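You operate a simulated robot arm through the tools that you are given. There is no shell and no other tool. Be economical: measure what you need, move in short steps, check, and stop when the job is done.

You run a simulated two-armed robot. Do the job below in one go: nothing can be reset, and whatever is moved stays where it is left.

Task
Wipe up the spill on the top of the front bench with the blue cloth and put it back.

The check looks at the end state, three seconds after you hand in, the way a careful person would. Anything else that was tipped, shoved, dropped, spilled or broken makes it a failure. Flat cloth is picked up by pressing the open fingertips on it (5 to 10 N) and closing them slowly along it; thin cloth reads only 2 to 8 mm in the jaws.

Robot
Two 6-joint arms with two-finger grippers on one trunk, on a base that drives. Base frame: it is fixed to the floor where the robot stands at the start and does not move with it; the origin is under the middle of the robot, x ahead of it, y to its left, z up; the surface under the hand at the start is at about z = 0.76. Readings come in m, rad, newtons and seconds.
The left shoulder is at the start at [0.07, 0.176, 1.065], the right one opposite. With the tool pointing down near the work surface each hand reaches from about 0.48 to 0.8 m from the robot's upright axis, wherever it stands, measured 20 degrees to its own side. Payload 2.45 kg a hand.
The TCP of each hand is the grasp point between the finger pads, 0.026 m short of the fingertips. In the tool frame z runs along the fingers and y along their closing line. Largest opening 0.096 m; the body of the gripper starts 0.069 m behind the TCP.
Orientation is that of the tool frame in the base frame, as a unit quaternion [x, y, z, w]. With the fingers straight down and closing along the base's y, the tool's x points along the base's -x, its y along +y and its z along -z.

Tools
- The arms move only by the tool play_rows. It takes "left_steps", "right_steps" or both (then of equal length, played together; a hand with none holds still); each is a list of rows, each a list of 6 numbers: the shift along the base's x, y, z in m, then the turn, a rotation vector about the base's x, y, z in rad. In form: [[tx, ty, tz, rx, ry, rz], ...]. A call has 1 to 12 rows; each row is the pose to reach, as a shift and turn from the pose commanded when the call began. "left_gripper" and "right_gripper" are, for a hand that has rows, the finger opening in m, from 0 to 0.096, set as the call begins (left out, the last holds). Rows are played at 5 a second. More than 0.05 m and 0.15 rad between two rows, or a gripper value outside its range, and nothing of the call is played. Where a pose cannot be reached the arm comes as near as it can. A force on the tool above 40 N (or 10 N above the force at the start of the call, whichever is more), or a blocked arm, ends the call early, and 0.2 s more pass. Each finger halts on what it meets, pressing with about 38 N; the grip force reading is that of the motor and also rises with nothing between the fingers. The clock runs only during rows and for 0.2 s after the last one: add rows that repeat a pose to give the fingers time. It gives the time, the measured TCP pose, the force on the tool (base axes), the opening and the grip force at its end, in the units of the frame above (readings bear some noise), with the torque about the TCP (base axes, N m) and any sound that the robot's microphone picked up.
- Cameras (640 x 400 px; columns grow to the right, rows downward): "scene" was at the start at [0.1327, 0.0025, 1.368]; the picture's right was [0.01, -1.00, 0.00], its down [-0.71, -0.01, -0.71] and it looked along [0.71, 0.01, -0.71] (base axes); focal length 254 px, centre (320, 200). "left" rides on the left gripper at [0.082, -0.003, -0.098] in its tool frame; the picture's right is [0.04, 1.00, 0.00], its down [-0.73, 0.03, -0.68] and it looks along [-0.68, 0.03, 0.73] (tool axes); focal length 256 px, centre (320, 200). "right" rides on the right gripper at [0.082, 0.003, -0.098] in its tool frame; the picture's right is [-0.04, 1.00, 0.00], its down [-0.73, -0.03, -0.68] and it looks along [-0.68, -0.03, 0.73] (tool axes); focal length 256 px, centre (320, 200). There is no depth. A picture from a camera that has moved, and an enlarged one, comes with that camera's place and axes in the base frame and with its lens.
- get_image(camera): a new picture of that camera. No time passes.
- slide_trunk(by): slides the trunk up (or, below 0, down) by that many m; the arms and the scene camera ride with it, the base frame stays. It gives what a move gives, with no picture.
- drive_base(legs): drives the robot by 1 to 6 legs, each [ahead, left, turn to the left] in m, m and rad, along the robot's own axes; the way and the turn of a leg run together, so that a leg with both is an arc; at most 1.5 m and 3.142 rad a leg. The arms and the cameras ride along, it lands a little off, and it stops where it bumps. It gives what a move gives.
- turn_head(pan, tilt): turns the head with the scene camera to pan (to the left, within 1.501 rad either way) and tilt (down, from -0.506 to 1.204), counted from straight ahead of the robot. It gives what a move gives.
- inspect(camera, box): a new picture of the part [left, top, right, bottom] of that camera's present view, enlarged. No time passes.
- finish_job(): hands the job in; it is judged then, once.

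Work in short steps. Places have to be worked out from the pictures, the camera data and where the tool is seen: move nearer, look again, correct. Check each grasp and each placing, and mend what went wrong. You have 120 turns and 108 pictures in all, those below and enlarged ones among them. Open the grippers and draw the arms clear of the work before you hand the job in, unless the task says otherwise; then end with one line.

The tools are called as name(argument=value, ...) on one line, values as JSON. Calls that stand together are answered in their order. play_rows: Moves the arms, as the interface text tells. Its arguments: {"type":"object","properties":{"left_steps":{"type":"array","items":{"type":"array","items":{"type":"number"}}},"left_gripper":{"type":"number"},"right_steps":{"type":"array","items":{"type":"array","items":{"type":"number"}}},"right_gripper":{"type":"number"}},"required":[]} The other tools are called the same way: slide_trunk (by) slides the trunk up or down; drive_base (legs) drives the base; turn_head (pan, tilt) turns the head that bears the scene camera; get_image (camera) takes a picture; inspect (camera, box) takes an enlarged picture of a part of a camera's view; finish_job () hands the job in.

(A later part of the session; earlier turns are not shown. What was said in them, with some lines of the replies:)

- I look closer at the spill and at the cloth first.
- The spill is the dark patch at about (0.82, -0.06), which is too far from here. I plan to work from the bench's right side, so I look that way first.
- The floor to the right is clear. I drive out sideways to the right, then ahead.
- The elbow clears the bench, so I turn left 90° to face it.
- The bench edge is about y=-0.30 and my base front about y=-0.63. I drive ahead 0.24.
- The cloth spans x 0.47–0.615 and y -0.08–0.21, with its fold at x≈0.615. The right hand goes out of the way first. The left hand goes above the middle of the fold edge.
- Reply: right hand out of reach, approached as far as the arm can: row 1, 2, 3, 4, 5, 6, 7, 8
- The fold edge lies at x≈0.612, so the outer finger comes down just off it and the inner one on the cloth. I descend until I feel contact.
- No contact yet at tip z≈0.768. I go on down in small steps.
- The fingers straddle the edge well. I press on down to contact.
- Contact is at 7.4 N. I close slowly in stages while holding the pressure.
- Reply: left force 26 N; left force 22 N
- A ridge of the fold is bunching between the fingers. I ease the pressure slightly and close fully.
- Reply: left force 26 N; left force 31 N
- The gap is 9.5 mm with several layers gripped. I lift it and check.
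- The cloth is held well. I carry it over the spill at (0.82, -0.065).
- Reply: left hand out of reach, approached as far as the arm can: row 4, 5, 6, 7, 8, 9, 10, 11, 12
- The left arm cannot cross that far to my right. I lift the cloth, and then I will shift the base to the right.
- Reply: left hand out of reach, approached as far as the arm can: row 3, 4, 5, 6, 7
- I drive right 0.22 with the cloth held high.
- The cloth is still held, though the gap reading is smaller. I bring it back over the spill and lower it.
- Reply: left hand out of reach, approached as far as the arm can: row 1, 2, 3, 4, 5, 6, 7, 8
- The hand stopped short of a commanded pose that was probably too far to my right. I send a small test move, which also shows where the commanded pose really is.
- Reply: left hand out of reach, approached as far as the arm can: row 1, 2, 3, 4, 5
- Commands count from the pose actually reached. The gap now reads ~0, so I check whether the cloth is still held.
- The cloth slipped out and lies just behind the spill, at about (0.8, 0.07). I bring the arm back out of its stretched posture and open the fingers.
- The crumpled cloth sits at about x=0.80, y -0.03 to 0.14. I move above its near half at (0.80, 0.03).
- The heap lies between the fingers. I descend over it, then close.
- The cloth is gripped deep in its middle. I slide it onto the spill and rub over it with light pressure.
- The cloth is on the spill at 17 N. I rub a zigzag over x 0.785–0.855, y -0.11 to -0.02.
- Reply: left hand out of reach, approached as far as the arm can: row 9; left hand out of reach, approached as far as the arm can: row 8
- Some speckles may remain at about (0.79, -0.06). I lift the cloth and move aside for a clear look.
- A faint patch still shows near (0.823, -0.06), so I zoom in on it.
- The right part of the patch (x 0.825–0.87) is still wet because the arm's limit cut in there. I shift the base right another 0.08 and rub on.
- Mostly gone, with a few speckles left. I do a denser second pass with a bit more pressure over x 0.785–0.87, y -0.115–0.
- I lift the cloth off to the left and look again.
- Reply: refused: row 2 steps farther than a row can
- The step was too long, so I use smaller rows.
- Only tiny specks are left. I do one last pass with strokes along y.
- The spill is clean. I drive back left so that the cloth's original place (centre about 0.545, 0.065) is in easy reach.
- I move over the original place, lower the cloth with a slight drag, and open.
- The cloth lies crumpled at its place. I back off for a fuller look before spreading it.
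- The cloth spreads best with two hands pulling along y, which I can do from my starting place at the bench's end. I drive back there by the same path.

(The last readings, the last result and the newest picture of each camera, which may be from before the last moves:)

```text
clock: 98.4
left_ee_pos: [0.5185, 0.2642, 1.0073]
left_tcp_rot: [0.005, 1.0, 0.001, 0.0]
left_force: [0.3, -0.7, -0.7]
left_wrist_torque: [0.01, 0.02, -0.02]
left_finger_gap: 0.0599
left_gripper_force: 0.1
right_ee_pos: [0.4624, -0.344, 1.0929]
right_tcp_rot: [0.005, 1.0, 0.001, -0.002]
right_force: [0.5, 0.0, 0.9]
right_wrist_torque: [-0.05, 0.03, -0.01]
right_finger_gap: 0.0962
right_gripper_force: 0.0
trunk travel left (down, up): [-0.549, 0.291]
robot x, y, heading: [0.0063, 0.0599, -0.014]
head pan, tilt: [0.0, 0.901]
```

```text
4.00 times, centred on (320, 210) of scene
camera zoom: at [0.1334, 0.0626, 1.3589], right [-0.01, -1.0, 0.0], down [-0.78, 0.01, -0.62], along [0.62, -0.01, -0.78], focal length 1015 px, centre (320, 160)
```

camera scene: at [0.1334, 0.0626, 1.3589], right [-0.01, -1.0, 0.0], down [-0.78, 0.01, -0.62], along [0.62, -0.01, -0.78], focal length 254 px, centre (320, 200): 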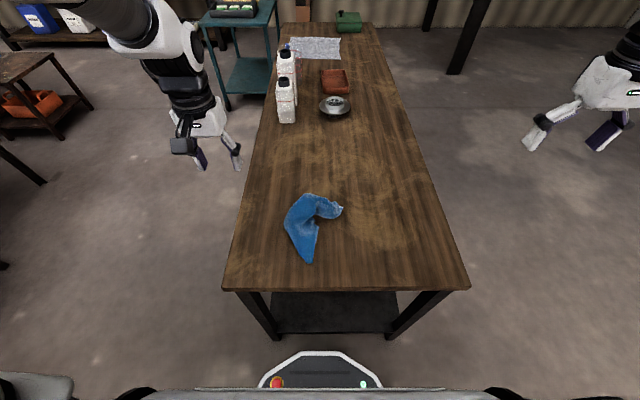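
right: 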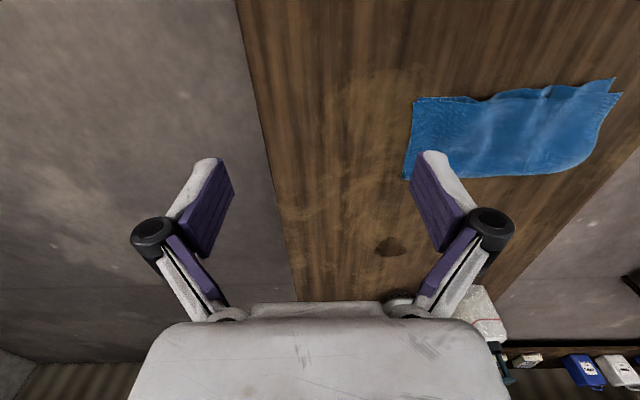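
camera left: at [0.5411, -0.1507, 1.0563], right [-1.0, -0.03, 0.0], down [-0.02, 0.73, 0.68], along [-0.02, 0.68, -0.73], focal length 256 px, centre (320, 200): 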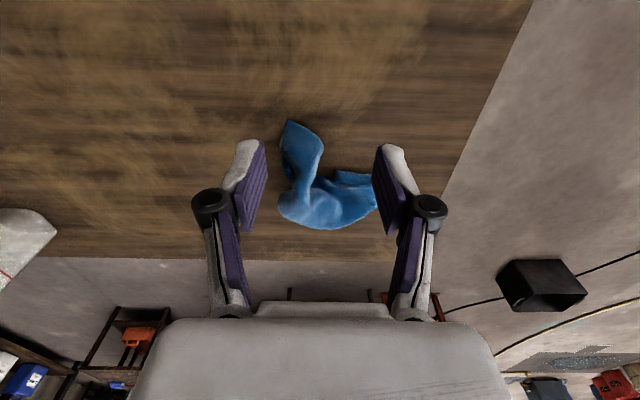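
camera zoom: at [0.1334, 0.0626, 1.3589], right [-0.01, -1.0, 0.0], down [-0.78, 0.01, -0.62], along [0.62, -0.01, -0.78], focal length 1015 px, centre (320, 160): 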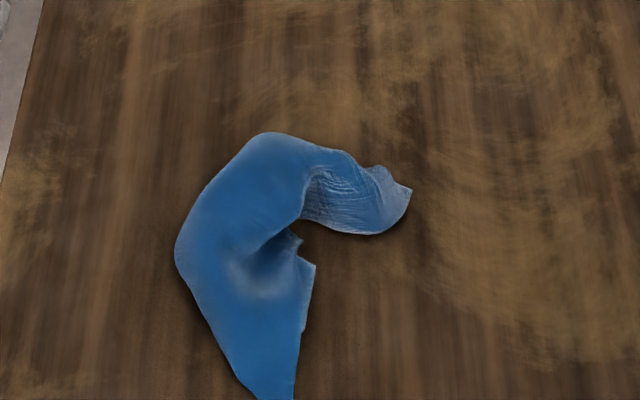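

The strip's two ends are at about (0.41, 0.09) and (0.57, -0.01). I back the base 0.08 for a better reach to the near end.

drive_base(legs=[[-0.08, 0, 0.012]])

play_rows(right_steps=[[0.03, 0.03, 0, 0, 0, 0], [0.05, 0.07, -0.01, 0, 0, 0], [0.07, 0.11, -0.03, 0, 0, 0], [0.09, 0.15, -0.05, 0, 0, 0], [0.11, 0.19, -0.07, 0, 0, 0], [0.13, 0.23, -0.09, 0, 0, 0], [0.15, 0.265, -0.12, 0, 0, 0], [0.165, 0.3, -0.14, 0, 0, 0], [0.175, 0.33, -0.17, 0, 0, 0], [0.18, 0.34, -0.19, 0, 0, 0], [0.18, 0.34, -0.19, 0, 0, 0]], right_gripper=0.07)

get_image(camera="right")

get_image(camera="scene")

```text
clock: 99.5
left_ee_pos: [0.4351, 0.2721, 1.0079]
left_tcp_rot: [-0.002, 1.0, 0.001, 0.001]
left_force: [-0.4, -0.4, 0.9]
left_wrist_torque: [-0.03, -0.02, -0.02]
left_finger_gap: 0.0598
left_gripper_force: 0.1
right_ee_pos: [0.3856, -0.3391, 1.0938]
right_tcp_rot: [-0.002, 1.0, 0.001, -0.001]
right_force: [-0.4, 0.1, 0.5]
right_wrist_torque: [-0.02, 0.01, 0.04]
right_finger_gap: 0.096
right_gripper_force: 0.1
trunk travel left (down, up): [-0.549, 0.291]
robot x, y, heading: [-0.0733, 0.0606, 0.007]
head pan, tilt: [0.0, 0.901]
```

```text
refused: row 7 steps farther than a row can; nothing moved
```

```text
51 pictures are left
camera right: at [0.3055, -0.3356, 1.193], right [0.04, 1.0, 0.0], down [0.73, -0.03, 0.68], along [0.68, -0.02, -0.73], focal length 256 px, centre (320, 200)
```

right: 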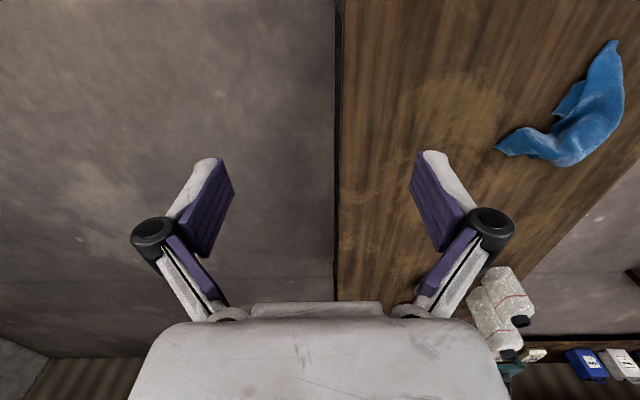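

```text
50 pictures are left
camera scene: at [0.0513, 0.0643, 1.3591], right [0.0, -1.0, 0.0], down [-0.78, 0.0, -0.62], along [0.62, 0.0, -0.78], focal length 254 px, centre (320, 200)
```

scene: 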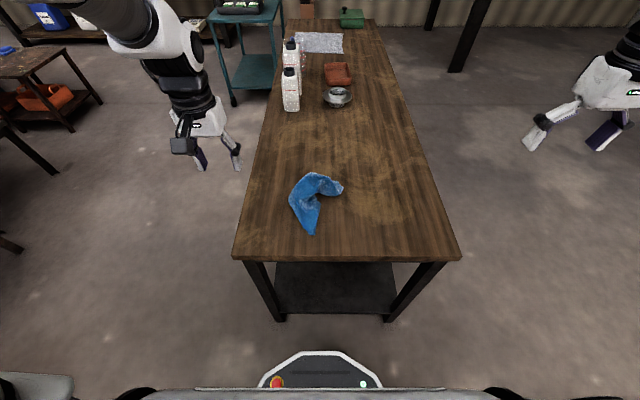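

I resend with shorter rows.

play_rows(right_steps=[[0.03, 0.03, 0, 0, 0, 0], [0.05, 0.07, -0.01, 0, 0, 0], [0.07, 0.11, -0.02, 0, 0, 0], [0.09, 0.15, -0.035, 0, 0, 0], [0.11, 0.19, -0.05, 0, 0, 0], [0.13, 0.23, -0.07, 0, 0, 0], [0.145, 0.265, -0.095, 0, 0, 0], [0.16, 0.295, -0.125, 0, 0, 0], [0.17, 0.315, -0.155, 0, 0, 0], [0.177, 0.33, -0.19, 0, 0, 0], [0.177, 0.339, -0.2, 0, 0, 0], [0.177, 0.339, -0.2, 0, 0, 0]], right_gripper=0.07)

get_image(camera="right")

get_image(camera="scene")

```text
clock: 102.1
left_ee_pos: [0.4361, 0.2716, 1.0073]
left_tcp_rot: [-0.002, 1.0, 0.0, 0.001]
left_force: [0.6, -0.6, -0.9]
left_wrist_torque: [0.03, -0.01, -0.02]
left_finger_gap: 0.0601
left_gripper_force: 0.0
right_ee_pos: [0.5637, 0.001, 0.8927]
right_tcp_rot: [-0.002, 1.0, 0.001, -0.001]
right_force: [-0.4, 0.9, 0.5]
right_wrist_torque: [-0.01, -0.01, -0.02]
right_finger_gap: 0.07
right_gripper_force: 0.2
trunk travel left (down, up): [-0.549, 0.291]
robot x, y, heading: [-0.0784, 0.0641, 0.002]
head pan, tilt: [0.0, 0.901]
```

```text
49 pictures are left
camera right: at [0.4833, 0.0041, 0.9922], right [0.04, 1.0, 0.0], down [0.73, -0.03, 0.68], along [0.68, -0.02, -0.74], focal length 256 px, centre (320, 200)
```

right: 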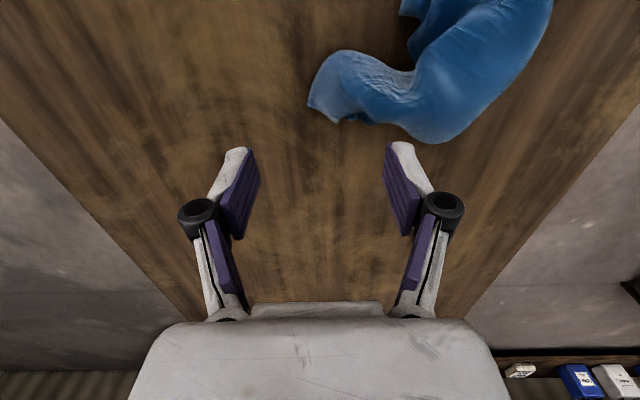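

```text
48 pictures are left
camera scene: at [0.0522, 0.0642, 1.359], right [0.0, -1.0, 0.0], down [-0.78, 0.0, -0.62], along [0.62, 0.0, -0.78], focal length 254 px, centre (320, 200)
```

scene: 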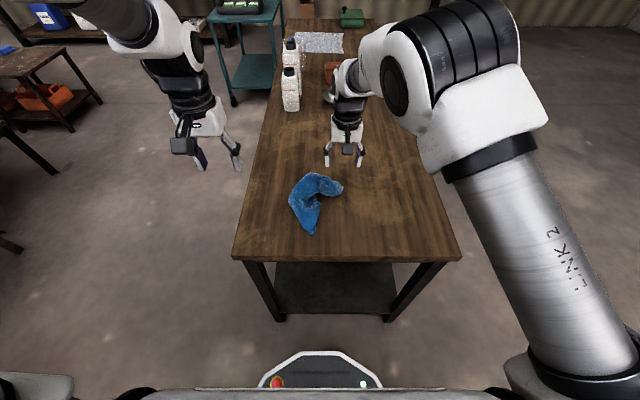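

The tongue tip is at (0.57, -0.008) and runs towards +y. I shift to y=0.017 so the fingers straddle it, and descend.

play_rows(right_steps=[[0, 0.016, -0.03, 0, 0, 0], [0, 0.016, -0.06, 0, 0, 0], [0, 0.016, -0.085, 0, 0, 0], [0, 0.016, -0.1, 0, 0, 0], [0, 0.016, -0.106, 0, 0, 0], [0, 0.016, -0.108, 0, 0, 0]], right_gripper=0.06)

inspect(camera="right", box=[160, 60, 480, 260])

```text
clock: 103.5
left_ee_pos: [0.4349, 0.2704, 1.0088]
left_tcp_rot: [-0.002, 1.0, -0.001, 0.0]
left_force: [0.8, 0.3, -0.9]
left_wrist_torque: [-0.01, 0.03, 0.01]
left_finger_gap: 0.0599
left_gripper_force: 0.1
right_ee_pos: [0.5643, 0.0178, 0.7862]
right_tcp_rot: [-0.002, 1.0, 0.001, 0.001]
right_force: [0.7, 2.4, 9.2]
right_wrist_torque: [0.34, 0.02, -0.06]
right_finger_gap: 0.0649
right_gripper_force: 3.0
trunk travel left (down, up): [-0.549, 0.291]
robot x, y, heading: [-0.0737, 0.0615, -0.005]
head pan, tilt: [0.0, 0.901]
```

```text
2.00 times, centred on (320, 160) of right
camera zoom: at [0.483, 0.02, 0.8855], right [0.04, 1.0, 0.0], down [0.73, -0.03, 0.68], along [0.68, -0.02, -0.73], focal length 512 px, centre (320, 280)
```

zoom: 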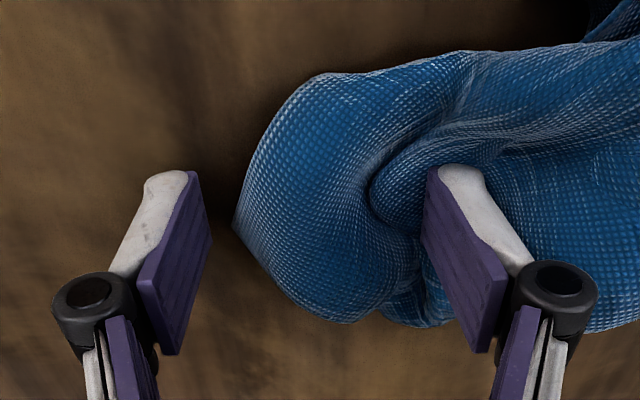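

Well straddled with 9 N. I close in stages.

play_rows(right_steps=[[0, 0, 0.001, 0, 0, 0]], right_gripper=0.04)

play_rows(right_steps=[[0, 0, 0.001, 0, 0, 0]], right_gripper=0.025)

play_rows(right_steps=[[0, 0, 0.001, 0, 0, 0], [0, 0, 0.001, 0, 0, 0], [0, 0, 0.001, 0, 0, 0]], right_gripper=0.0)

play_rows(right_steps=[[0, -0.01, 0.015, 0, 0, 0], [0, -0.02, 0.03, 0, 0, 0], [0, -0.04, 0.04, 0, 0, 0], [0, -0.06, 0.04, 0, 0, 0], [0, -0.06, 0.04, 0, 0, 0]])

get_image(camera="right")

get_image(camera="scene")

```text
clock: 103.9
left_ee_pos: [0.4336, 0.2714, 1.0089]
left_tcp_rot: [-0.002, 1.0, 0.001, 0.001]
left_force: [0.1, -0.2, -0.5]
left_wrist_torque: [0.03, 0.03, 0.03]
left_finger_gap: 0.06
left_gripper_force: 0.1
right_ee_pos: [0.5636, 0.0178, 0.7894]
right_tcp_rot: [-0.002, 1.0, 0.0, 0.001]
right_force: [-5.4, 7.6, 31.6]
right_wrist_torque: [0.65, 0.28, -0.02]
right_finger_gap: 0.0362
right_gripper_force: 17.8
trunk travel left (down, up): [-0.549, 0.291]
robot x, y, heading: [-0.0769, 0.06, 0.006]
head pan, tilt: [0.0, 0.901]
```

```text
clock: 104.3
left_ee_pos: [0.4323, 0.2729, 1.0097]
left_tcp_rot: [-0.001, 1.0, -0.001, 0.002]
left_force: [-1.2, 0.6, -0.2]
left_wrist_torque: [0.01, 0.0, -0.01]
left_finger_gap: 0.0601
left_gripper_force: 0.0
right_ee_pos: [0.5627, 0.0174, 0.7901]
right_tcp_rot: [-0.001, 1.0, 0.0, 0.002]
right_force: [-0.5, 9.0, 29.8]
right_wrist_torque: [0.69, 0.02, 0.01]
right_finger_gap: 0.0284
right_gripper_force: 12.0
trunk travel left (down, up): [-0.549, 0.291]
robot x, y, heading: [-0.071, 0.0616, 0.001]
head pan, tilt: [0.0, 0.901]
```

```text
clock: 105.1
left_ee_pos: [0.4318, 0.2729, 1.0108]
left_tcp_rot: [-0.002, 1.0, -0.002, 0.002]
left_force: [0.1, 1.0, -0.4]
left_wrist_torque: [-0.05, 0.01, 0.02]
left_finger_gap: 0.0601
left_gripper_force: 0.1
right_ee_pos: [0.5618, 0.0186, 0.792]
right_tcp_rot: [-0.001, 1.0, -0.001, 0.002]
right_force: [2.1, 10.9, 36.6]
right_wrist_torque: [0.77, -0.06, 0.05]
right_finger_gap: 0.0156
right_gripper_force: 38.5
trunk travel left (down, up): [-0.549, 0.291]
robot x, y, heading: [-0.0728, 0.0601, 0.003]
head pan, tilt: [0.0, 0.901]
```

```text
clock: 106.3
left_ee_pos: [0.436, 0.2717, 1.0086]
left_tcp_rot: [-0.002, 1.0, -0.001, 0.001]
left_force: [0.2, 0.2, -0.1]
left_wrist_torque: [0.0, -0.02, -0.03]
left_finger_gap: 0.0601
left_gripper_force: 0.0
right_ee_pos: [0.5635, -0.0436, 0.8299]
right_tcp_rot: [-0.001, 1.0, 0.0, -0.001]
right_force: [0.4, 0.5, -0.3]
right_wrist_torque: [-0.04, 0.01, -0.01]
right_finger_gap: 0.0066
right_gripper_force: 34.4
trunk travel left (down, up): [-0.549, 0.291]
robot x, y, heading: [-0.0766, 0.0656, 0.006]
head pan, tilt: [0.0, 0.901]
```

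```text
46 pictures are left
camera right: at [0.4825, -0.0404, 0.9281], right [0.04, 1.0, 0.0], down [0.73, -0.03, 0.68], along [0.68, -0.03, -0.74], focal length 256 px, centre (320, 200)
```

right: 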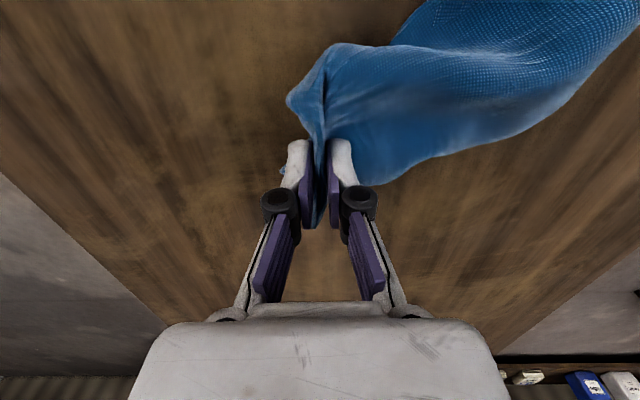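

```text
45 pictures are left
camera scene: at [0.052, 0.065, 1.359], right [0.0, -1.0, 0.0], down [-0.78, 0.0, -0.62], along [0.62, 0.0, -0.78], focal length 254 px, centre (320, 200)
```

scene: 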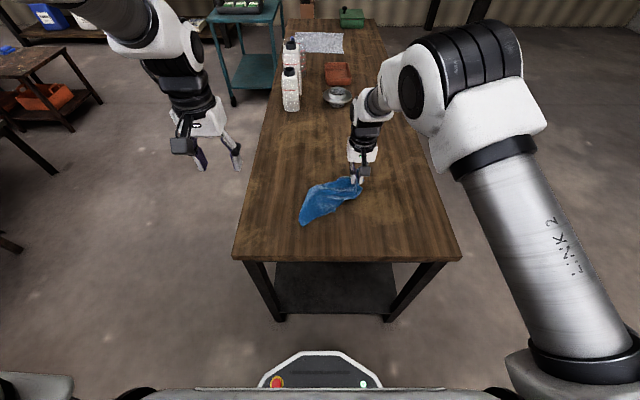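

The strip straightened nicely. Its other end is at about (0.445, 0.12), and the left hand moves above that.

play_rows(left_steps=[[0.005, -0.035, -0.02, 0, 0, 0], [0.01, -0.07, -0.05, 0, 0, 0], [0.015, -0.1, -0.08, 0, 0, 0], [0.02, -0.13, -0.11, 0, 0, 0], [0.024, -0.152, -0.13, 0, 0, 0], [0.024, -0.152, -0.13, 0, 0, 0]], left_gripper=0.07)

get_image(camera="left")

inspect(camera="scene", box=[240, 140, 400, 240])

```text
clock: 107.7
left_ee_pos: [0.4917, 0.1753, 0.8854]
left_tcp_rot: [-0.026, 0.999, -0.027, 0.0]
left_force: [0.1, 0.1, -0.5]
left_wrist_torque: [0.0, 0.01, 0.03]
left_finger_gap: 0.0698
left_gripper_force: 0.1
left hand out of reach, approached as far as the arm can: row 3, 4, 5, 6
right_ee_pos: [0.5648, -0.0428, 0.8286]
right_tcp_rot: [-0.002, 1.0, 0.0, -0.001]
right_force: [0.1, 0.0, 0.1]
right_wrist_torque: [-0.03, 0.02, -0.01]
right_finger_gap: 0.0068
right_gripper_force: 34.8
trunk travel left (down, up): [-0.549, 0.291]
robot x, y, heading: [-0.0775, 0.0633, 0.004]
head pan, tilt: [0.0, 0.901]
```

```text
44 pictures are left
camera left: at [0.4106, 0.1732, 0.9836], right [-0.09, 0.99, -0.05], down [0.73, 0.1, 0.67], along [0.68, 0.02, -0.74], focal length 256 px, centre (320, 200)
```

left: 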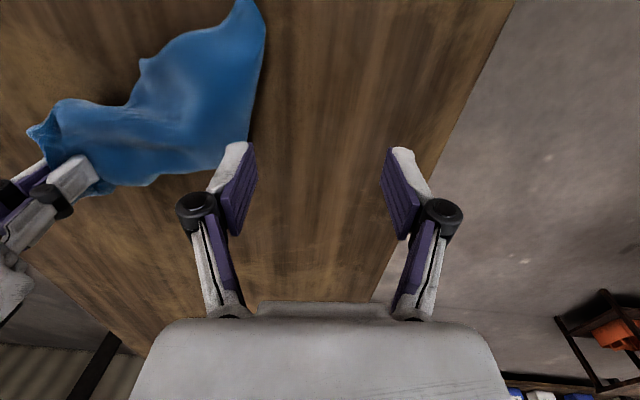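

```text
4.00 times, centred on (320, 190) of scene
camera zoom: at [0.052, 0.0645, 1.359], right [0.0, -1.0, 0.0], down [-0.78, 0.0, -0.62], along [0.62, 0.0, -0.78], focal length 1015 px, centre (320, 240)
```

zoom: 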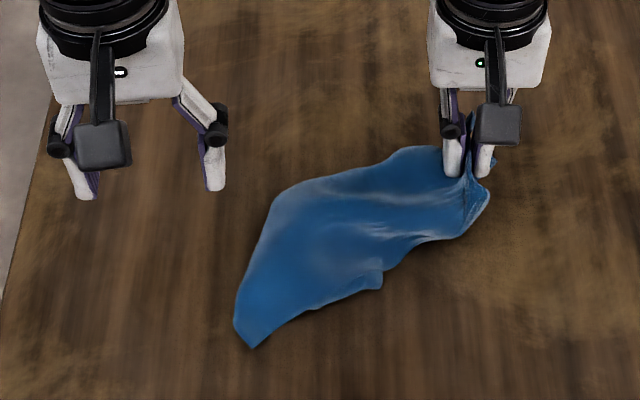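

The left arm is too folded for that tip. The cloth's left edge at about (0.525, 0.11) is better, so I move above it.

play_rows(left_steps=[[0.02, 0.0, 0.01, 0, 0, 0], [0.035, -0.015, 0.01, 0, 0, 0], [0.037, -0.035, 0.0, 0, 0, 0], [0.037, -0.055, -0.01, 0, 0, 0], [0.037, -0.055, -0.01, 0, 0, 0]], left_gripper=0.06)

get_image(camera="left")

```text
clock: 108.9
left_ee_pos: [0.5422, 0.1358, 0.8725]
left_tcp_rot: [-0.016, 1.0, -0.011, -0.001]
left_force: [-0.4, 0.1, -0.3]
left_wrist_torque: [-0.01, 0.0, 0.01]
left_finger_gap: 0.0598
left_gripper_force: 0.0
left hand out of reach, approached as far as the arm can: row 3, 4, 5
right_ee_pos: [0.5636, -0.0445, 0.8284]
right_tcp_rot: [-0.003, 1.0, -0.001, -0.001]
right_force: [-0.4, 0.0, 0.0]
right_wrist_torque: [-0.05, -0.02, 0.01]
right_finger_gap: 0.0068
right_gripper_force: 34.5
trunk travel left (down, up): [-0.549, 0.291]
robot x, y, heading: [-0.07, 0.0609, -0.001]
head pan, tilt: [0.0, 0.901]
```

```text
42 pictures are left
camera left: at [0.4605, 0.1336, 0.9715], right [-0.07, 1.0, -0.02], down [0.73, 0.07, 0.68], along [0.68, 0.03, -0.74], focal length 256 px, centre (320, 200)
```

left: 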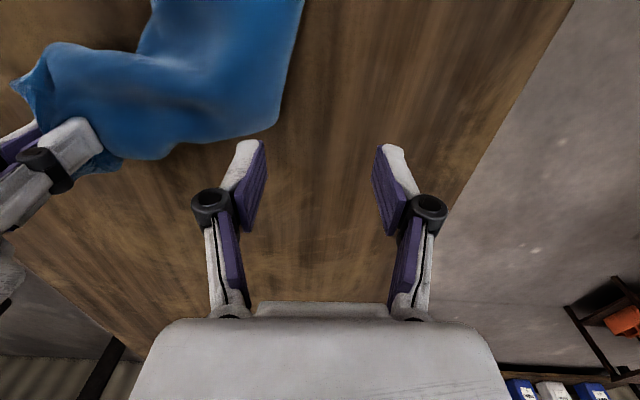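

The left arm cannot get far enough inward. One-handed plan instead: lift the cloth high with the right hand so it hangs, shift the base left, and lay it out along y from y=0.2 to -0.08.

play_rows(left_steps=[[0, 0.03, 0.03, 0, 0, 0], [0, 0.06, 0.06, 0, 0, 0], [0, 0.09, 0.09, 0, 0, 0], [0, 0.12, 0.12, 0, 0, 0], [0, 0.14, 0.15, 0, 0, 0], [0, 0.16, 0.18, 0, 0, 0], [0, 0.17, 0.2, 0, 0, 0], [0, 0.17, 0.2, 0, 0, 0]], right_steps=[[0, 0, 0.035, 0, 0, 0], [0, 0, 0.07, 0, 0, 0], [0, 0, 0.105, 0, 0, 0], [0, 0, 0.14, 0, 0, 0], [0, 0, 0.175, 0, 0, 0], [0, 0, 0.21, 0, 0, 0], [0, 0, 0.25, 0, 0, 0], [0, 0, 0.28, 0, 0, 0]])

get_image(camera="scene")

get_image(camera="left")

```text
clock: 110.7
left_ee_pos: [0.536, 0.2963, 1.0697]
left_tcp_rot: [-0.002, 1.0, -0.001, 0.0]
left_force: [-0.8, -0.2, -0.5]
left_wrist_torque: [-0.03, -0.02, -0.02]
left_finger_gap: 0.0602
left_gripper_force: 0.1
right_ee_pos: [0.5629, -0.0435, 1.109]
right_tcp_rot: [-0.002, 1.0, 0.0, -0.001]
right_force: [0.6, -0.2, 0.2]
right_wrist_torque: [-0.01, 0.02, 0.0]
right_finger_gap: 0.0068
right_gripper_force: 35.0
trunk travel left (down, up): [-0.549, 0.291]
robot x, y, heading: [-0.0759, 0.0615, 0.006]
head pan, tilt: [0.0, 0.901]
```

```text
41 pictures are left
camera scene: at [0.0522, 0.0642, 1.359], right [0.0, -1.0, 0.0], down [-0.78, 0.0, -0.62], along [0.62, 0.0, -0.78], focal length 254 px, centre (320, 200)
```

scene: 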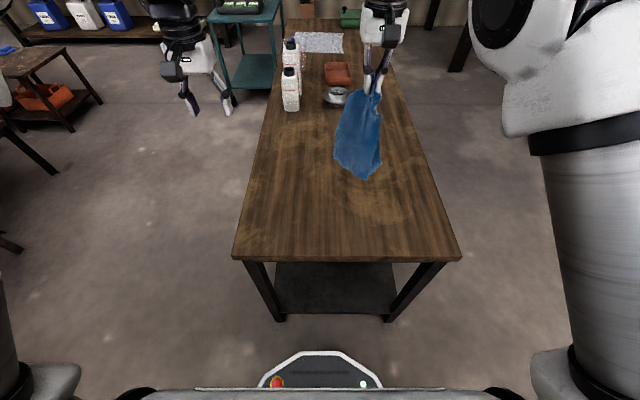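

```text
40 pictures are left
camera left: at [0.4564, 0.293, 1.1673], right [-0.04, 1.0, 0.0], down [0.73, 0.03, 0.68], along [0.68, 0.03, -0.73], focal length 256 px, centre (320, 200)
```

left: 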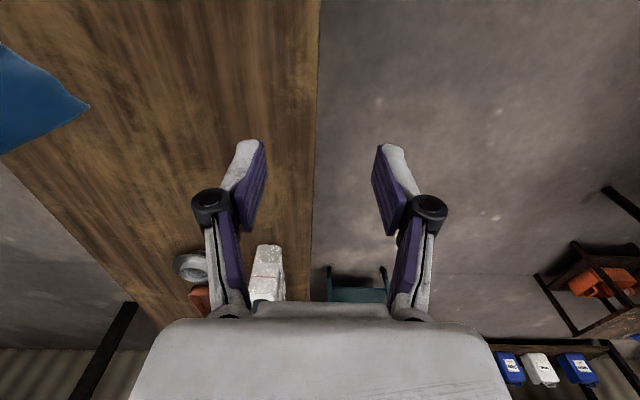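

The cloth hangs well spread, about 0.26 m long. I drive the base left 0.16 so the right hand can start over y≈0.19.

drive_base(legs=[[0, 0.16, 0]])

play_rows(right_steps=[[0, 0.03, 0, 0, 0, 0], [-0.01, 0.06, 0, 0, 0, 0], [-0.018, 0.075, 0, 0, 0, 0], [-0.018, 0.075, -0.02, 0, 0, 0], [-0.018, 0.075, -0.02, 0, 0, 0]])

get_image(camera="scene")

```text
clock: 112.1
left_ee_pos: [0.5367, 0.4556, 1.0681]
left_tcp_rot: [-0.003, 1.0, 0.0, 0.0]
left_force: [0.4, -0.2, -0.6]
left_wrist_torque: [0.01, 0.02, 0.01]
left_finger_gap: 0.06
left_gripper_force: 0.0
right_ee_pos: [0.5632, 0.1171, 1.1079]
right_tcp_rot: [-0.002, 1.0, 0.0, -0.001]
right_force: [0.3, -0.4, 0.5]
right_wrist_torque: [-0.04, -0.02, -0.02]
right_finger_gap: 0.007
right_gripper_force: 34.6
trunk travel left (down, up): [-0.549, 0.291]
robot x, y, heading: [-0.0764, 0.2232, 0.003]
head pan, tilt: [0.0, 0.901]
```

```text
clock: 113.3
left_ee_pos: [0.5365, 0.4564, 1.0691]
left_tcp_rot: [-0.003, 1.0, 0.0, 0.001]
left_force: [-0.7, 0.4, 0.4]
left_wrist_torque: [0.02, -0.02, 0.0]
left_finger_gap: 0.0602
left_gripper_force: 0.1
right_ee_pos: [0.5511, 0.1718, 1.0914]
right_tcp_rot: [0.016, 1.0, 0.022, -0.006]
right_force: [0.0, 0.3, 0.1]
right_wrist_torque: [-0.06, -0.01, 0.02]
right_finger_gap: 0.0068
right_gripper_force: 35.5
trunk travel left (down, up): [-0.549, 0.291]
robot x, y, heading: [-0.0737, 0.222, 0.006]
head pan, tilt: [0.0, 0.901]
```

```text
39 pictures are left
camera scene: at [0.0513, 0.2241, 1.359], right [0.01, -1.0, 0.0], down [-0.78, 0.0, -0.62], along [0.62, 0.0, -0.78], focal length 254 px, centre (320, 200)
```

scene: 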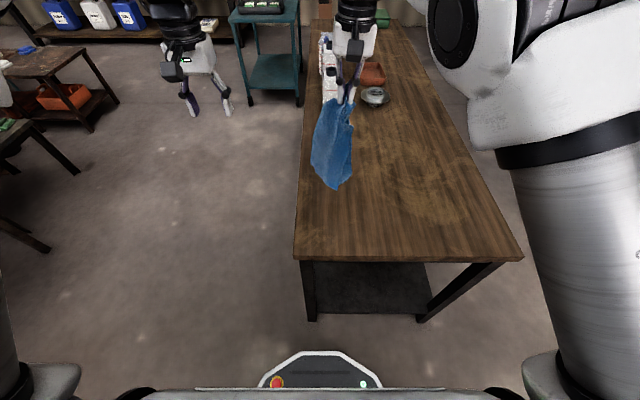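

The bottom hangs over y≈0.18. I lower it to touch, then lay it down in an arc towards -y.

play_rows(right_steps=[[0, 0, -0.025, 0, 0, 0], [0, 0, -0.047, 0, 0, 0], [0, -0.03, -0.055, 0, 0, 0], [0, -0.06, -0.064, 0, 0, 0], [0, -0.09, -0.075, 0, 0, 0], [0, -0.12, -0.092, 0, 0, 0], [0, -0.15, -0.114, 0, 0, 0], [0, -0.175, -0.142, 0, 0, 0], [0, -0.195, -0.169, 0, 0, 0], [0, -0.21, -0.2, 0, 0, 0], [0, -0.22, -0.23, 0, 0, 0]])

get_image(camera="scene")

```text
clock: 115.7
left_ee_pos: [0.5376, 0.4552, 1.0679]
left_tcp_rot: [-0.002, 1.0, 0.001, 0.0]
left_force: [0.4, 0.2, -0.3]
left_wrist_torque: [0.0, 0.01, 0.02]
left_finger_gap: 0.0597
left_gripper_force: 0.0
right_ee_pos: [0.5463, -0.0299, 0.8573]
right_tcp_rot: [-0.003, 1.0, 0.0, -0.001]
right_force: [-0.8, 0.0, -0.3]
right_wrist_torque: [-0.02, -0.02, 0.01]
right_finger_gap: 0.0068
right_gripper_force: 35.0
trunk travel left (down, up): [-0.549, 0.291]
robot x, y, heading: [-0.0728, 0.2204, 0.008]
head pan, tilt: [0.0, 0.901]
```

```text
38 pictures are left
camera scene: at [0.0525, 0.2234, 1.3589], right [0.01, -1.0, 0.0], down [-0.78, 0.0, -0.62], along [0.62, 0.0, -0.78], focal length 254 px, centre (320, 200)
```

scene: 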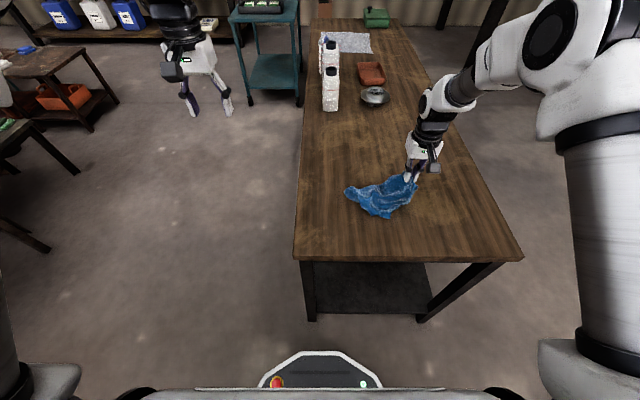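

It lays out along y from about 0.15 to -0.03. I finish lowering with a small pull and release.

play_rows(right_steps=[[0, -0.01, -0.025, 0, 0, 0], [0, -0.02, -0.045, 0, 0, 0], [0, -0.03, -0.062, 0, 0, 0], [0, -0.03, -0.062, 0, 0, 0]])

play_rows(right_steps=[[0, 0, 0, 0, 0, 0], [0, 0, 0, 0, 0, 0], [0, 0, 0.03, 0, 0, 0], [0, -0.0, 0.06, 0, 0, 0], [0, -0.04, 0.09, 0, 0, 0], [0, -0.08, 0.12, 0, 0, 0], [0, -0.12, 0.15, 0, 0, 0], [0, -0.16, 0.17, 0, 0, 0], [0, -0.16, 0.17, 0, 0, 0]], right_gripper=0.04)

get_image(camera="scene")

inspect(camera="scene", box=[310, 150, 470, 250])

```text
clock: 116.7
left_ee_pos: [0.5338, 0.4584, 1.0707]
left_tcp_rot: [-0.003, 1.0, -0.001, 0.002]
left_force: [0.3, 0.6, -0.2]
left_wrist_torque: [0.02, 0.0, 0.04]
left_finger_gap: 0.0599
left_gripper_force: 0.0
right_ee_pos: [0.5444, -0.0567, 0.7996]
right_tcp_rot: [-0.003, 1.0, -0.001, 0.001]
right_force: [-1.4, 4.0, 23.9]
right_wrist_torque: [0.36, -0.06, 0.02]
right_finger_gap: 0.0084
right_gripper_force: 36.1
trunk travel left (down, up): [-0.549, 0.291]
robot x, y, heading: [-0.0756, 0.2196, 0.007]
head pan, tilt: [0.0, 0.901]
```

```text
clock: 118.7
left_ee_pos: [0.537, 0.4571, 1.0687]
left_tcp_rot: [-0.003, 1.0, -0.001, 0.001]
left_force: [0.2, 0.0, -0.2]
left_wrist_torque: [-0.05, -0.02, -0.01]
left_finger_gap: 0.0602
left_gripper_force: 0.0
right_ee_pos: [0.5458, -0.2174, 0.967]
right_tcp_rot: [-0.003, 1.0, -0.002, -0.001]
right_force: [0.1, 0.8, -1.1]
right_wrist_torque: [0.01, -0.03, 0.0]
right_finger_gap: 0.0401
right_gripper_force: 0.1
trunk travel left (down, up): [-0.549, 0.291]
robot x, y, heading: [-0.0777, 0.2191, 0.008]
head pan, tilt: [0.0, 0.901]
```

```text
37 pictures are left
camera scene: at [0.0517, 0.2253, 1.359], right [0.01, -1.0, 0.0], down [-0.78, 0.0, -0.62], along [0.62, 0.0, -0.78], focal length 254 px, centre (320, 200)
```

scene: 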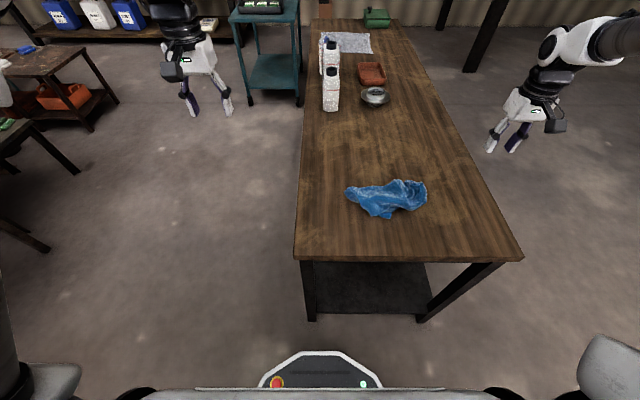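

```text
4.00 times, centred on (390, 200) of scene
camera zoom: at [0.0517, 0.2253, 1.359], right [0.01, -1.0, 0.0], down [-0.78, 0.0, -0.62], along [0.62, 0.0, -0.78], focal length 1015 px, centre (40, 200)
```

zoom: 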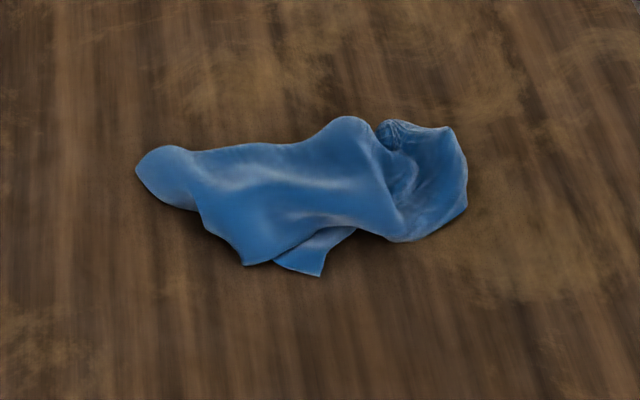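

Much better: it now spans x 0.46–0.60, y -0.10–0.15, against the original y -0.08–0.21. I will pull its left end a little to +y with the left hand, so I shift the base right first.

drive_base(legs=[[0, -0.2, 0]])

play_rows(left_steps=[[0.005, -0.03, -0.04, 0, 0, 0], [0.01, -0.06, -0.08, 0, 0, 0], [0.01, -0.085, -0.12, 0, 0, 0], [0.01, -0.105, -0.16, 0, 0, 0], [0.01, -0.115, -0.19, 0, 0, 0], [0.01, -0.115, -0.19, 0, 0, 0]], left_gripper=0.06)

get_image(camera="left")

```text
clock: 120.3
left_ee_pos: [0.5378, 0.2567, 1.0698]
left_tcp_rot: [-0.004, 1.0, 0.0, 0.001]
left_force: [0.4, -0.1, -0.8]
left_wrist_torque: [0.03, -0.01, 0.03]
left_finger_gap: 0.0601
left_gripper_force: 0.1
right_ee_pos: [0.5454, -0.4173, 0.9668]
right_tcp_rot: [-0.003, 1.0, 0.0, -0.001]
right_force: [0.5, 0.7, -0.1]
right_wrist_torque: [0.03, 0.03, 0.01]
right_finger_gap: 0.0403
right_gripper_force: 0.0
trunk travel left (down, up): [-0.549, 0.291]
robot x, y, heading: [-0.0769, 0.0254, 0.003]
head pan, tilt: [0.0, 0.901]
```

```text
refused: row 1 steps farther than a row can; nothing moved
```

```text
35 pictures are left
camera left: at [0.4562, 0.2538, 1.1673], right [-0.05, 1.0, 0.0], down [0.73, 0.03, 0.68], along [0.68, 0.03, -0.73], focal length 256 px, centre (320, 200)
```

left: 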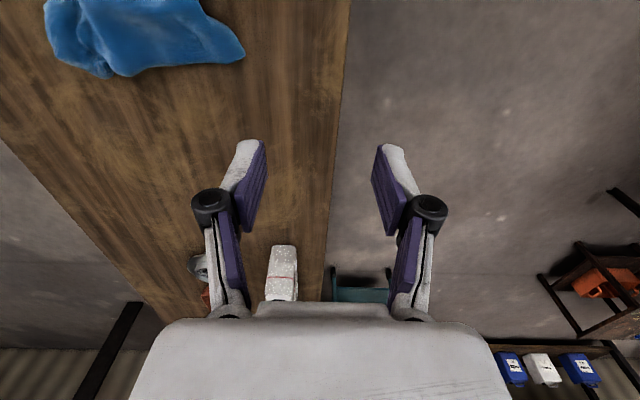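

play_rows(left_steps=[[0.003, -0.025, -0.035, 0, 0, 0], [0.006, -0.05, -0.07, 0, 0, 0], [0.009, -0.075, -0.105, 0, 0, 0], [0.011, -0.1, -0.14, 0, 0, 0], [0.012, -0.12, -0.175, 0, 0, 0], [0.012, -0.12, -0.19, 0, 0, 0], [0.012, -0.12, -0.19, 0, 0, 0]], left_gripper=0.06)

get_image(camera="left")

```text
clock: 121.9
left_ee_pos: [0.5501, 0.1372, 0.8796]
left_tcp_rot: [-0.003, 1.0, 0.0, 0.001]
left_force: [-0.2, 0.3, 0.9]
left_wrist_torque: [0.0, 0.02, 0.02]
left_finger_gap: 0.0603
left_gripper_force: 0.1
right_ee_pos: [0.5463, -0.4171, 0.9666]
right_tcp_rot: [-0.003, 1.0, 0.0, -0.001]
right_force: [-0.3, -0.4, -0.2]
right_wrist_torque: [0.03, 0.01, 0.0]
right_finger_gap: 0.0399
right_gripper_force: 0.0
trunk travel left (down, up): [-0.549, 0.291]
robot x, y, heading: [-0.072, 0.0211, 0.005]
head pan, tilt: [0.0, 0.901]
```

```text
34 pictures are left
camera left: at [0.4682, 0.1342, 0.9773], right [-0.05, 1.0, 0.0], down [0.73, 0.03, 0.68], along [0.68, 0.03, -0.73], focal length 256 px, centre (320, 200)
```

left: 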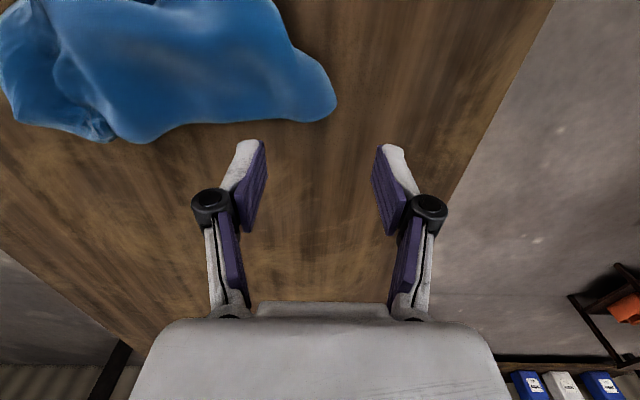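

The edge tip is at (0.552, 0.151), well straddled. I descend to contact.

play_rows(left_steps=[[-0.003, 0, -0.03, 0, 0, 0], [-0.003, 0, -0.06, 0, 0, 0], [-0.003, 0, -0.083, 0, 0, 0], [-0.003, 0, -0.091, 0, 0, 0], [-0.003, 0, -0.095, 0, 0, 0], [-0.003, 0, -0.095, 0, 0, 0]])

inspect(camera="left", box=[160, 60, 480, 260])

```text
clock: 123.3
left_ee_pos: [0.546, 0.1372, 0.7846]
left_tcp_rot: [-0.003, 1.0, 0.0, 0.001]
left_force: [0.5, -1.3, 4.4]
left_wrist_torque: [-0.23, 0.05, 0.05]
left_finger_gap: 0.0622
left_gripper_force: 1.2
right_ee_pos: [0.5459, -0.4171, 0.9671]
right_tcp_rot: [-0.003, 1.0, 0.0, 0.0]
right_force: [-0.5, -0.2, 0.2]
right_wrist_torque: [0.0, 0.0, -0.03]
right_finger_gap: 0.0399
right_gripper_force: 0.2
trunk travel left (down, up): [-0.549, 0.291]
robot x, y, heading: [-0.0759, 0.0211, 0.002]
head pan, tilt: [0.0, 0.901]
```

```text
2.00 times, centred on (320, 160) of left
camera zoom: at [0.4649, 0.1344, 0.8828], right [-0.05, 1.0, 0.0], down [0.73, 0.03, 0.68], along [0.68, 0.03, -0.73], focal length 512 px, centre (320, 280)
```

zoom: 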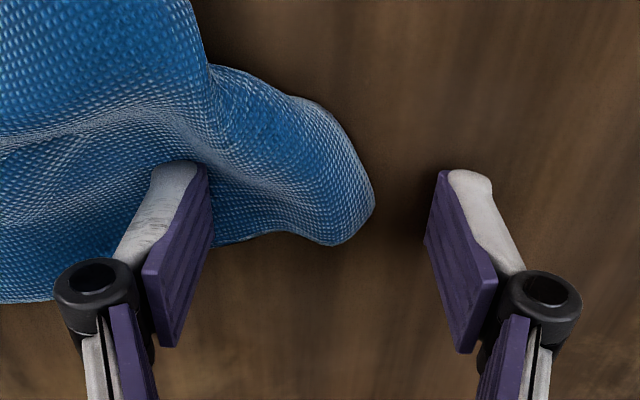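

Contact at 4.4 N, with the tip between the fingers. I close in stages and pull gently along +y, staying low.

play_rows(left_steps=[[0, 0, 0.001, 0, 0, 0]], left_gripper=0.04)

play_rows(left_steps=[[0, 0, 0.001, 0, 0, 0]], left_gripper=0.025)

play_rows(left_steps=[[0, 0, 0.001, 0, 0, 0], [0, 0, 0.001, 0, 0, 0], [0, 0, 0.001, 0, 0, 0]], left_gripper=0.0)

play_rows(left_steps=[[0, 0.005, 0.015, 0, 0, 0], [0, 0.02, 0.015, 0, 0, 0], [0, 0.035, 0.015, 0, 0, 0], [0, 0.05, 0.012, 0, 0, 0], [0, 0.06, 0.01, 0, 0, 0], [0, 0.06, 0.01, 0, 0, 0]])

inspect(camera="scene", box=[220, 140, 380, 240])

```text
clock: 123.7
left_ee_pos: [0.5455, 0.136, 0.7867]
left_tcp_rot: [-0.003, 1.0, 0.0, 0.002]
left_force: [0.9, 0.2, 13.3]
left_wrist_torque: [-0.31, 0.11, 0.0]
left_finger_gap: 0.04
left_gripper_force: 0.1
right_ee_pos: [0.5446, -0.4185, 0.9678]
right_tcp_rot: [-0.002, 1.0, -0.001, 0.0]
right_force: [0.3, 0.2, -0.2]
right_wrist_torque: [0.02, 0.03, 0.01]
right_finger_gap: 0.04
right_gripper_force: 0.1
trunk travel left (down, up): [-0.549, 0.291]
robot x, y, heading: [-0.076, 0.0216, 0.001]
head pan, tilt: [0.0, 0.901]
```

```text
clock: 124.1
left_ee_pos: [0.545, 0.1371, 0.7865]
left_tcp_rot: [-0.003, 1.0, 0.0, 0.001]
left_force: [0.0, 1.6, 8.7]
left_wrist_torque: [-0.06, 0.03, 0.02]
left_finger_gap: 0.0258
left_gripper_force: 0.0
right_ee_pos: [0.5462, -0.4175, 0.9665]
right_tcp_rot: [-0.002, 1.0, -0.001, 0.0]
right_force: [0.3, -0.4, -0.7]
right_wrist_torque: [0.0, 0.0, 0.0]
right_finger_gap: 0.04
right_gripper_force: 0.0
trunk travel left (down, up): [-0.549, 0.291]
robot x, y, heading: [-0.0719, 0.0209, 0.006]
head pan, tilt: [0.0, 0.901]
```

```text
clock: 124.9
left_ee_pos: [0.5455, 0.1381, 0.7885]
left_tcp_rot: [-0.003, 1.0, 0.0, 0.002]
left_force: [0.1, -1.2, 19.6]
left_wrist_torque: [-0.12, 0.19, 0.02]
left_finger_gap: 0.005
left_gripper_force: 34.3
right_ee_pos: [0.5445, -0.4168, 0.9684]
right_tcp_rot: [-0.002, 1.0, 0.0, 0.0]
right_force: [0.4, -1.2, 0.9]
right_wrist_torque: [0.01, -0.01, 0.01]
right_finger_gap: 0.0401
right_gripper_force: 0.1
trunk travel left (down, up): [-0.549, 0.291]
robot x, y, heading: [-0.0734, 0.0243, 0.007]
head pan, tilt: [0.0, 0.901]
```

```text
clock: 126.3
left_ee_pos: [0.546, 0.1964, 0.7975]
left_tcp_rot: [-0.003, 1.0, 0.0, 0.0]
left_force: [0.5, 0.2, 1.2]
left_wrist_torque: [-0.05, -0.01, 0.0]
left_finger_gap: 0.005
left_gripper_force: 33.8
right_ee_pos: [0.5459, -0.4179, 0.965]
right_tcp_rot: [-0.003, 1.0, -0.001, -0.001]
right_force: [0.5, 0.9, 0.2]
right_wrist_torque: [0.0, -0.02, 0.0]
right_finger_gap: 0.04
right_gripper_force: 0.1
trunk travel left (down, up): [-0.549, 0.291]
robot x, y, heading: [-0.0749, 0.0217, 0.002]
head pan, tilt: [0.0, 0.901]
```

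```text
4.00 times, centred on (300, 190) of scene
camera zoom: at [0.0524, 0.0243, 1.359], right [0.01, -1.0, 0.0], down [-0.78, 0.0, -0.62], along [0.62, 0.0, -0.78], focal length 1015 px, centre (400, 240)
```

zoom: 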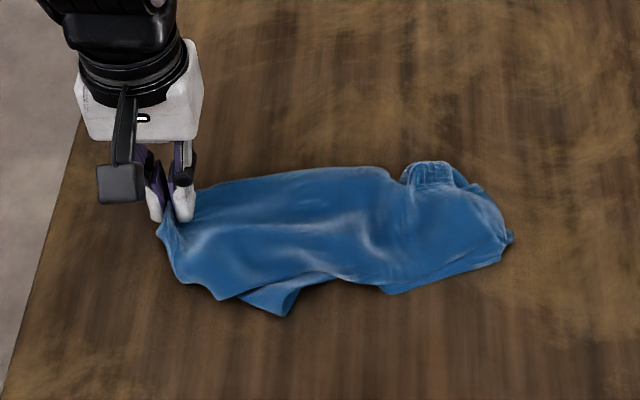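

It now spans x 0.46–0.60, y -0.06–0.20, matching its original place. I release, lift clear and check.

play_rows(left_steps=[[0, 0, -0.006, 0, 0, 0], [0, 0, -0.006, 0, 0, 0]])

play_rows(left_steps=[[0, 0, 0, 0, 0, 0], [0, 0, 0, 0, 0, 0], [0, 0, 0.03, 0, 0, 0], [0, 0, 0.07, 0, 0, 0], [0, 0.03, 0.1, 0, 0, 0], [0, 0.06, 0.13, 0, 0, 0], [0, 0.09, 0.16, 0, 0, 0], [0, 0.12, 0.19, 0, 0, 0], [0, 0.15, 0.22, 0, 0, 0], [0, 0.15, 0.22, 0, 0, 0]], left_gripper=0.035)

get_image(camera="scene")

inspect(camera="scene", box=[220, 100, 420, 225])

```text
clock: 126.9
left_ee_pos: [0.5458, 0.1984, 0.7911]
left_tcp_rot: [-0.003, 1.0, 0.001, 0.001]
left_force: [-0.6, 1.3, 1.6]
left_wrist_torque: [-0.07, 0.05, -0.01]
left_finger_gap: 0.0048
left_gripper_force: 33.9
right_ee_pos: [0.5453, -0.4184, 0.9672]
right_tcp_rot: [-0.003, 1.0, 0.001, -0.002]
right_force: [0.4, 0.5, 0.3]
right_wrist_torque: [0.0, 0.01, 0.0]
right_finger_gap: 0.04
right_gripper_force: 0.1
trunk travel left (down, up): [-0.549, 0.291]
robot x, y, heading: [-0.0757, 0.0203, 0.004]
head pan, tilt: [0.0, 0.901]
```

```text
clock: 129.1
left_ee_pos: [0.5471, 0.3463, 1.0124]
left_tcp_rot: [-0.002, 1.0, 0.001, 0.0]
left_force: [-0.9, 0.2, -0.1]
left_wrist_torque: [0.07, 0.01, 0.03]
left_finger_gap: 0.0351
left_gripper_force: 0.2
right_ee_pos: [0.5467, -0.4166, 0.9661]
right_tcp_rot: [-0.003, 1.0, 0.0, -0.001]
right_force: [0.6, -0.1, 0.3]
right_wrist_torque: [0.01, 0.02, -0.01]
right_finger_gap: 0.0401
right_gripper_force: 0.0
trunk travel left (down, up): [-0.549, 0.291]
robot x, y, heading: [-0.0712, 0.0238, 0.003]
head pan, tilt: [0.0, 0.901]
```

```text
31 pictures are left
camera scene: at [0.0531, 0.024, 1.3589], right [0.01, -1.0, 0.0], down [-0.78, 0.0, -0.62], along [0.62, 0.0, -0.78], focal length 254 px, centre (320, 200)
```

scene: 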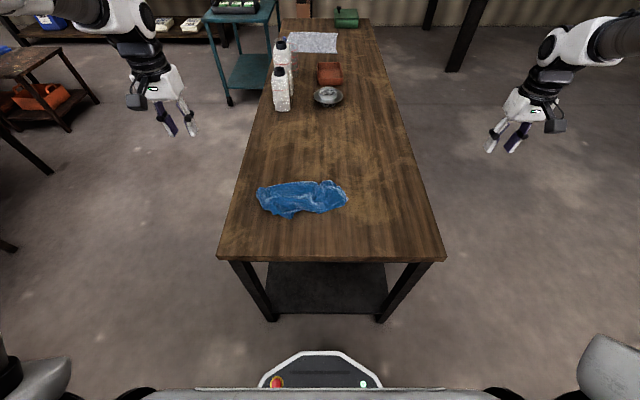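

```text
3.20 times, centred on (320, 162) of scene
camera zoom: at [0.0531, 0.024, 1.3589], right [0.01, -1.0, 0.0], down [-0.78, 0.0, -0.62], along [0.62, 0.0, -0.78], focal length 812 px, centre (320, 320)
```

zoom: 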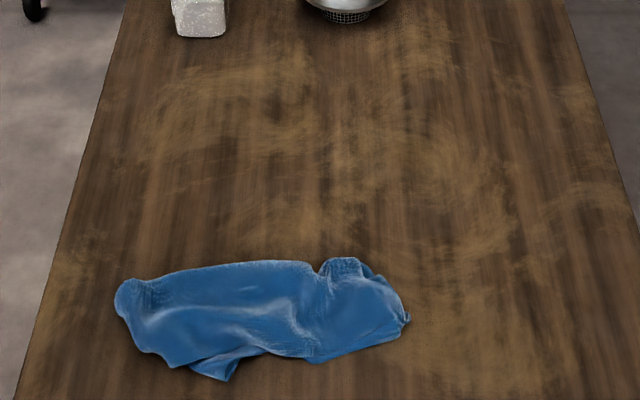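

The bench is clean, the cloth lies at its place, and nothing else has moved. I open both grippers fully and hand in.

play_rows(left_steps=[[0, 0, 0.02, 0, 0, 0], [0, 0, 0.02, 0, 0, 0]], right_steps=[[0, 0, 0.02, 0, 0, 0], [0, 0, 0.02, 0, 0, 0]], left_gripper=0.096, right_gripper=0.096)

finish_job()

```text
clock: 129.7
left_ee_pos: [0.5482, 0.3457, 1.0306]
left_tcp_rot: [-0.003, 1.0, 0.0, -0.001]
left_force: [0.0, 0.0, 0.3]
left_wrist_torque: [0.03, 0.04, -0.01]
left_finger_gap: 0.096
left_gripper_force: 0.1
right_ee_pos: [0.5476, -0.416, 0.9855]
right_tcp_rot: [-0.001, 1.0, 0.0, -0.001]
right_force: [0.2, -0.2, 0.4]
right_wrist_torque: [0.01, 0.05, 0.01]
right_finger_gap: 0.0959
right_gripper_force: 0.1
trunk travel left (down, up): [-0.549, 0.291]
robot x, y, heading: [-0.0751, 0.0213, 0.006]
head pan, tilt: [0.0, 0.901]
```

```text
The job is handed in.
```

I wiped the spill off the front bench; the last close-up showed only a few pinprick specks. The blue cloth is back in its original spot, spread out but more wrinkled than before, and no other objects were disturbed.
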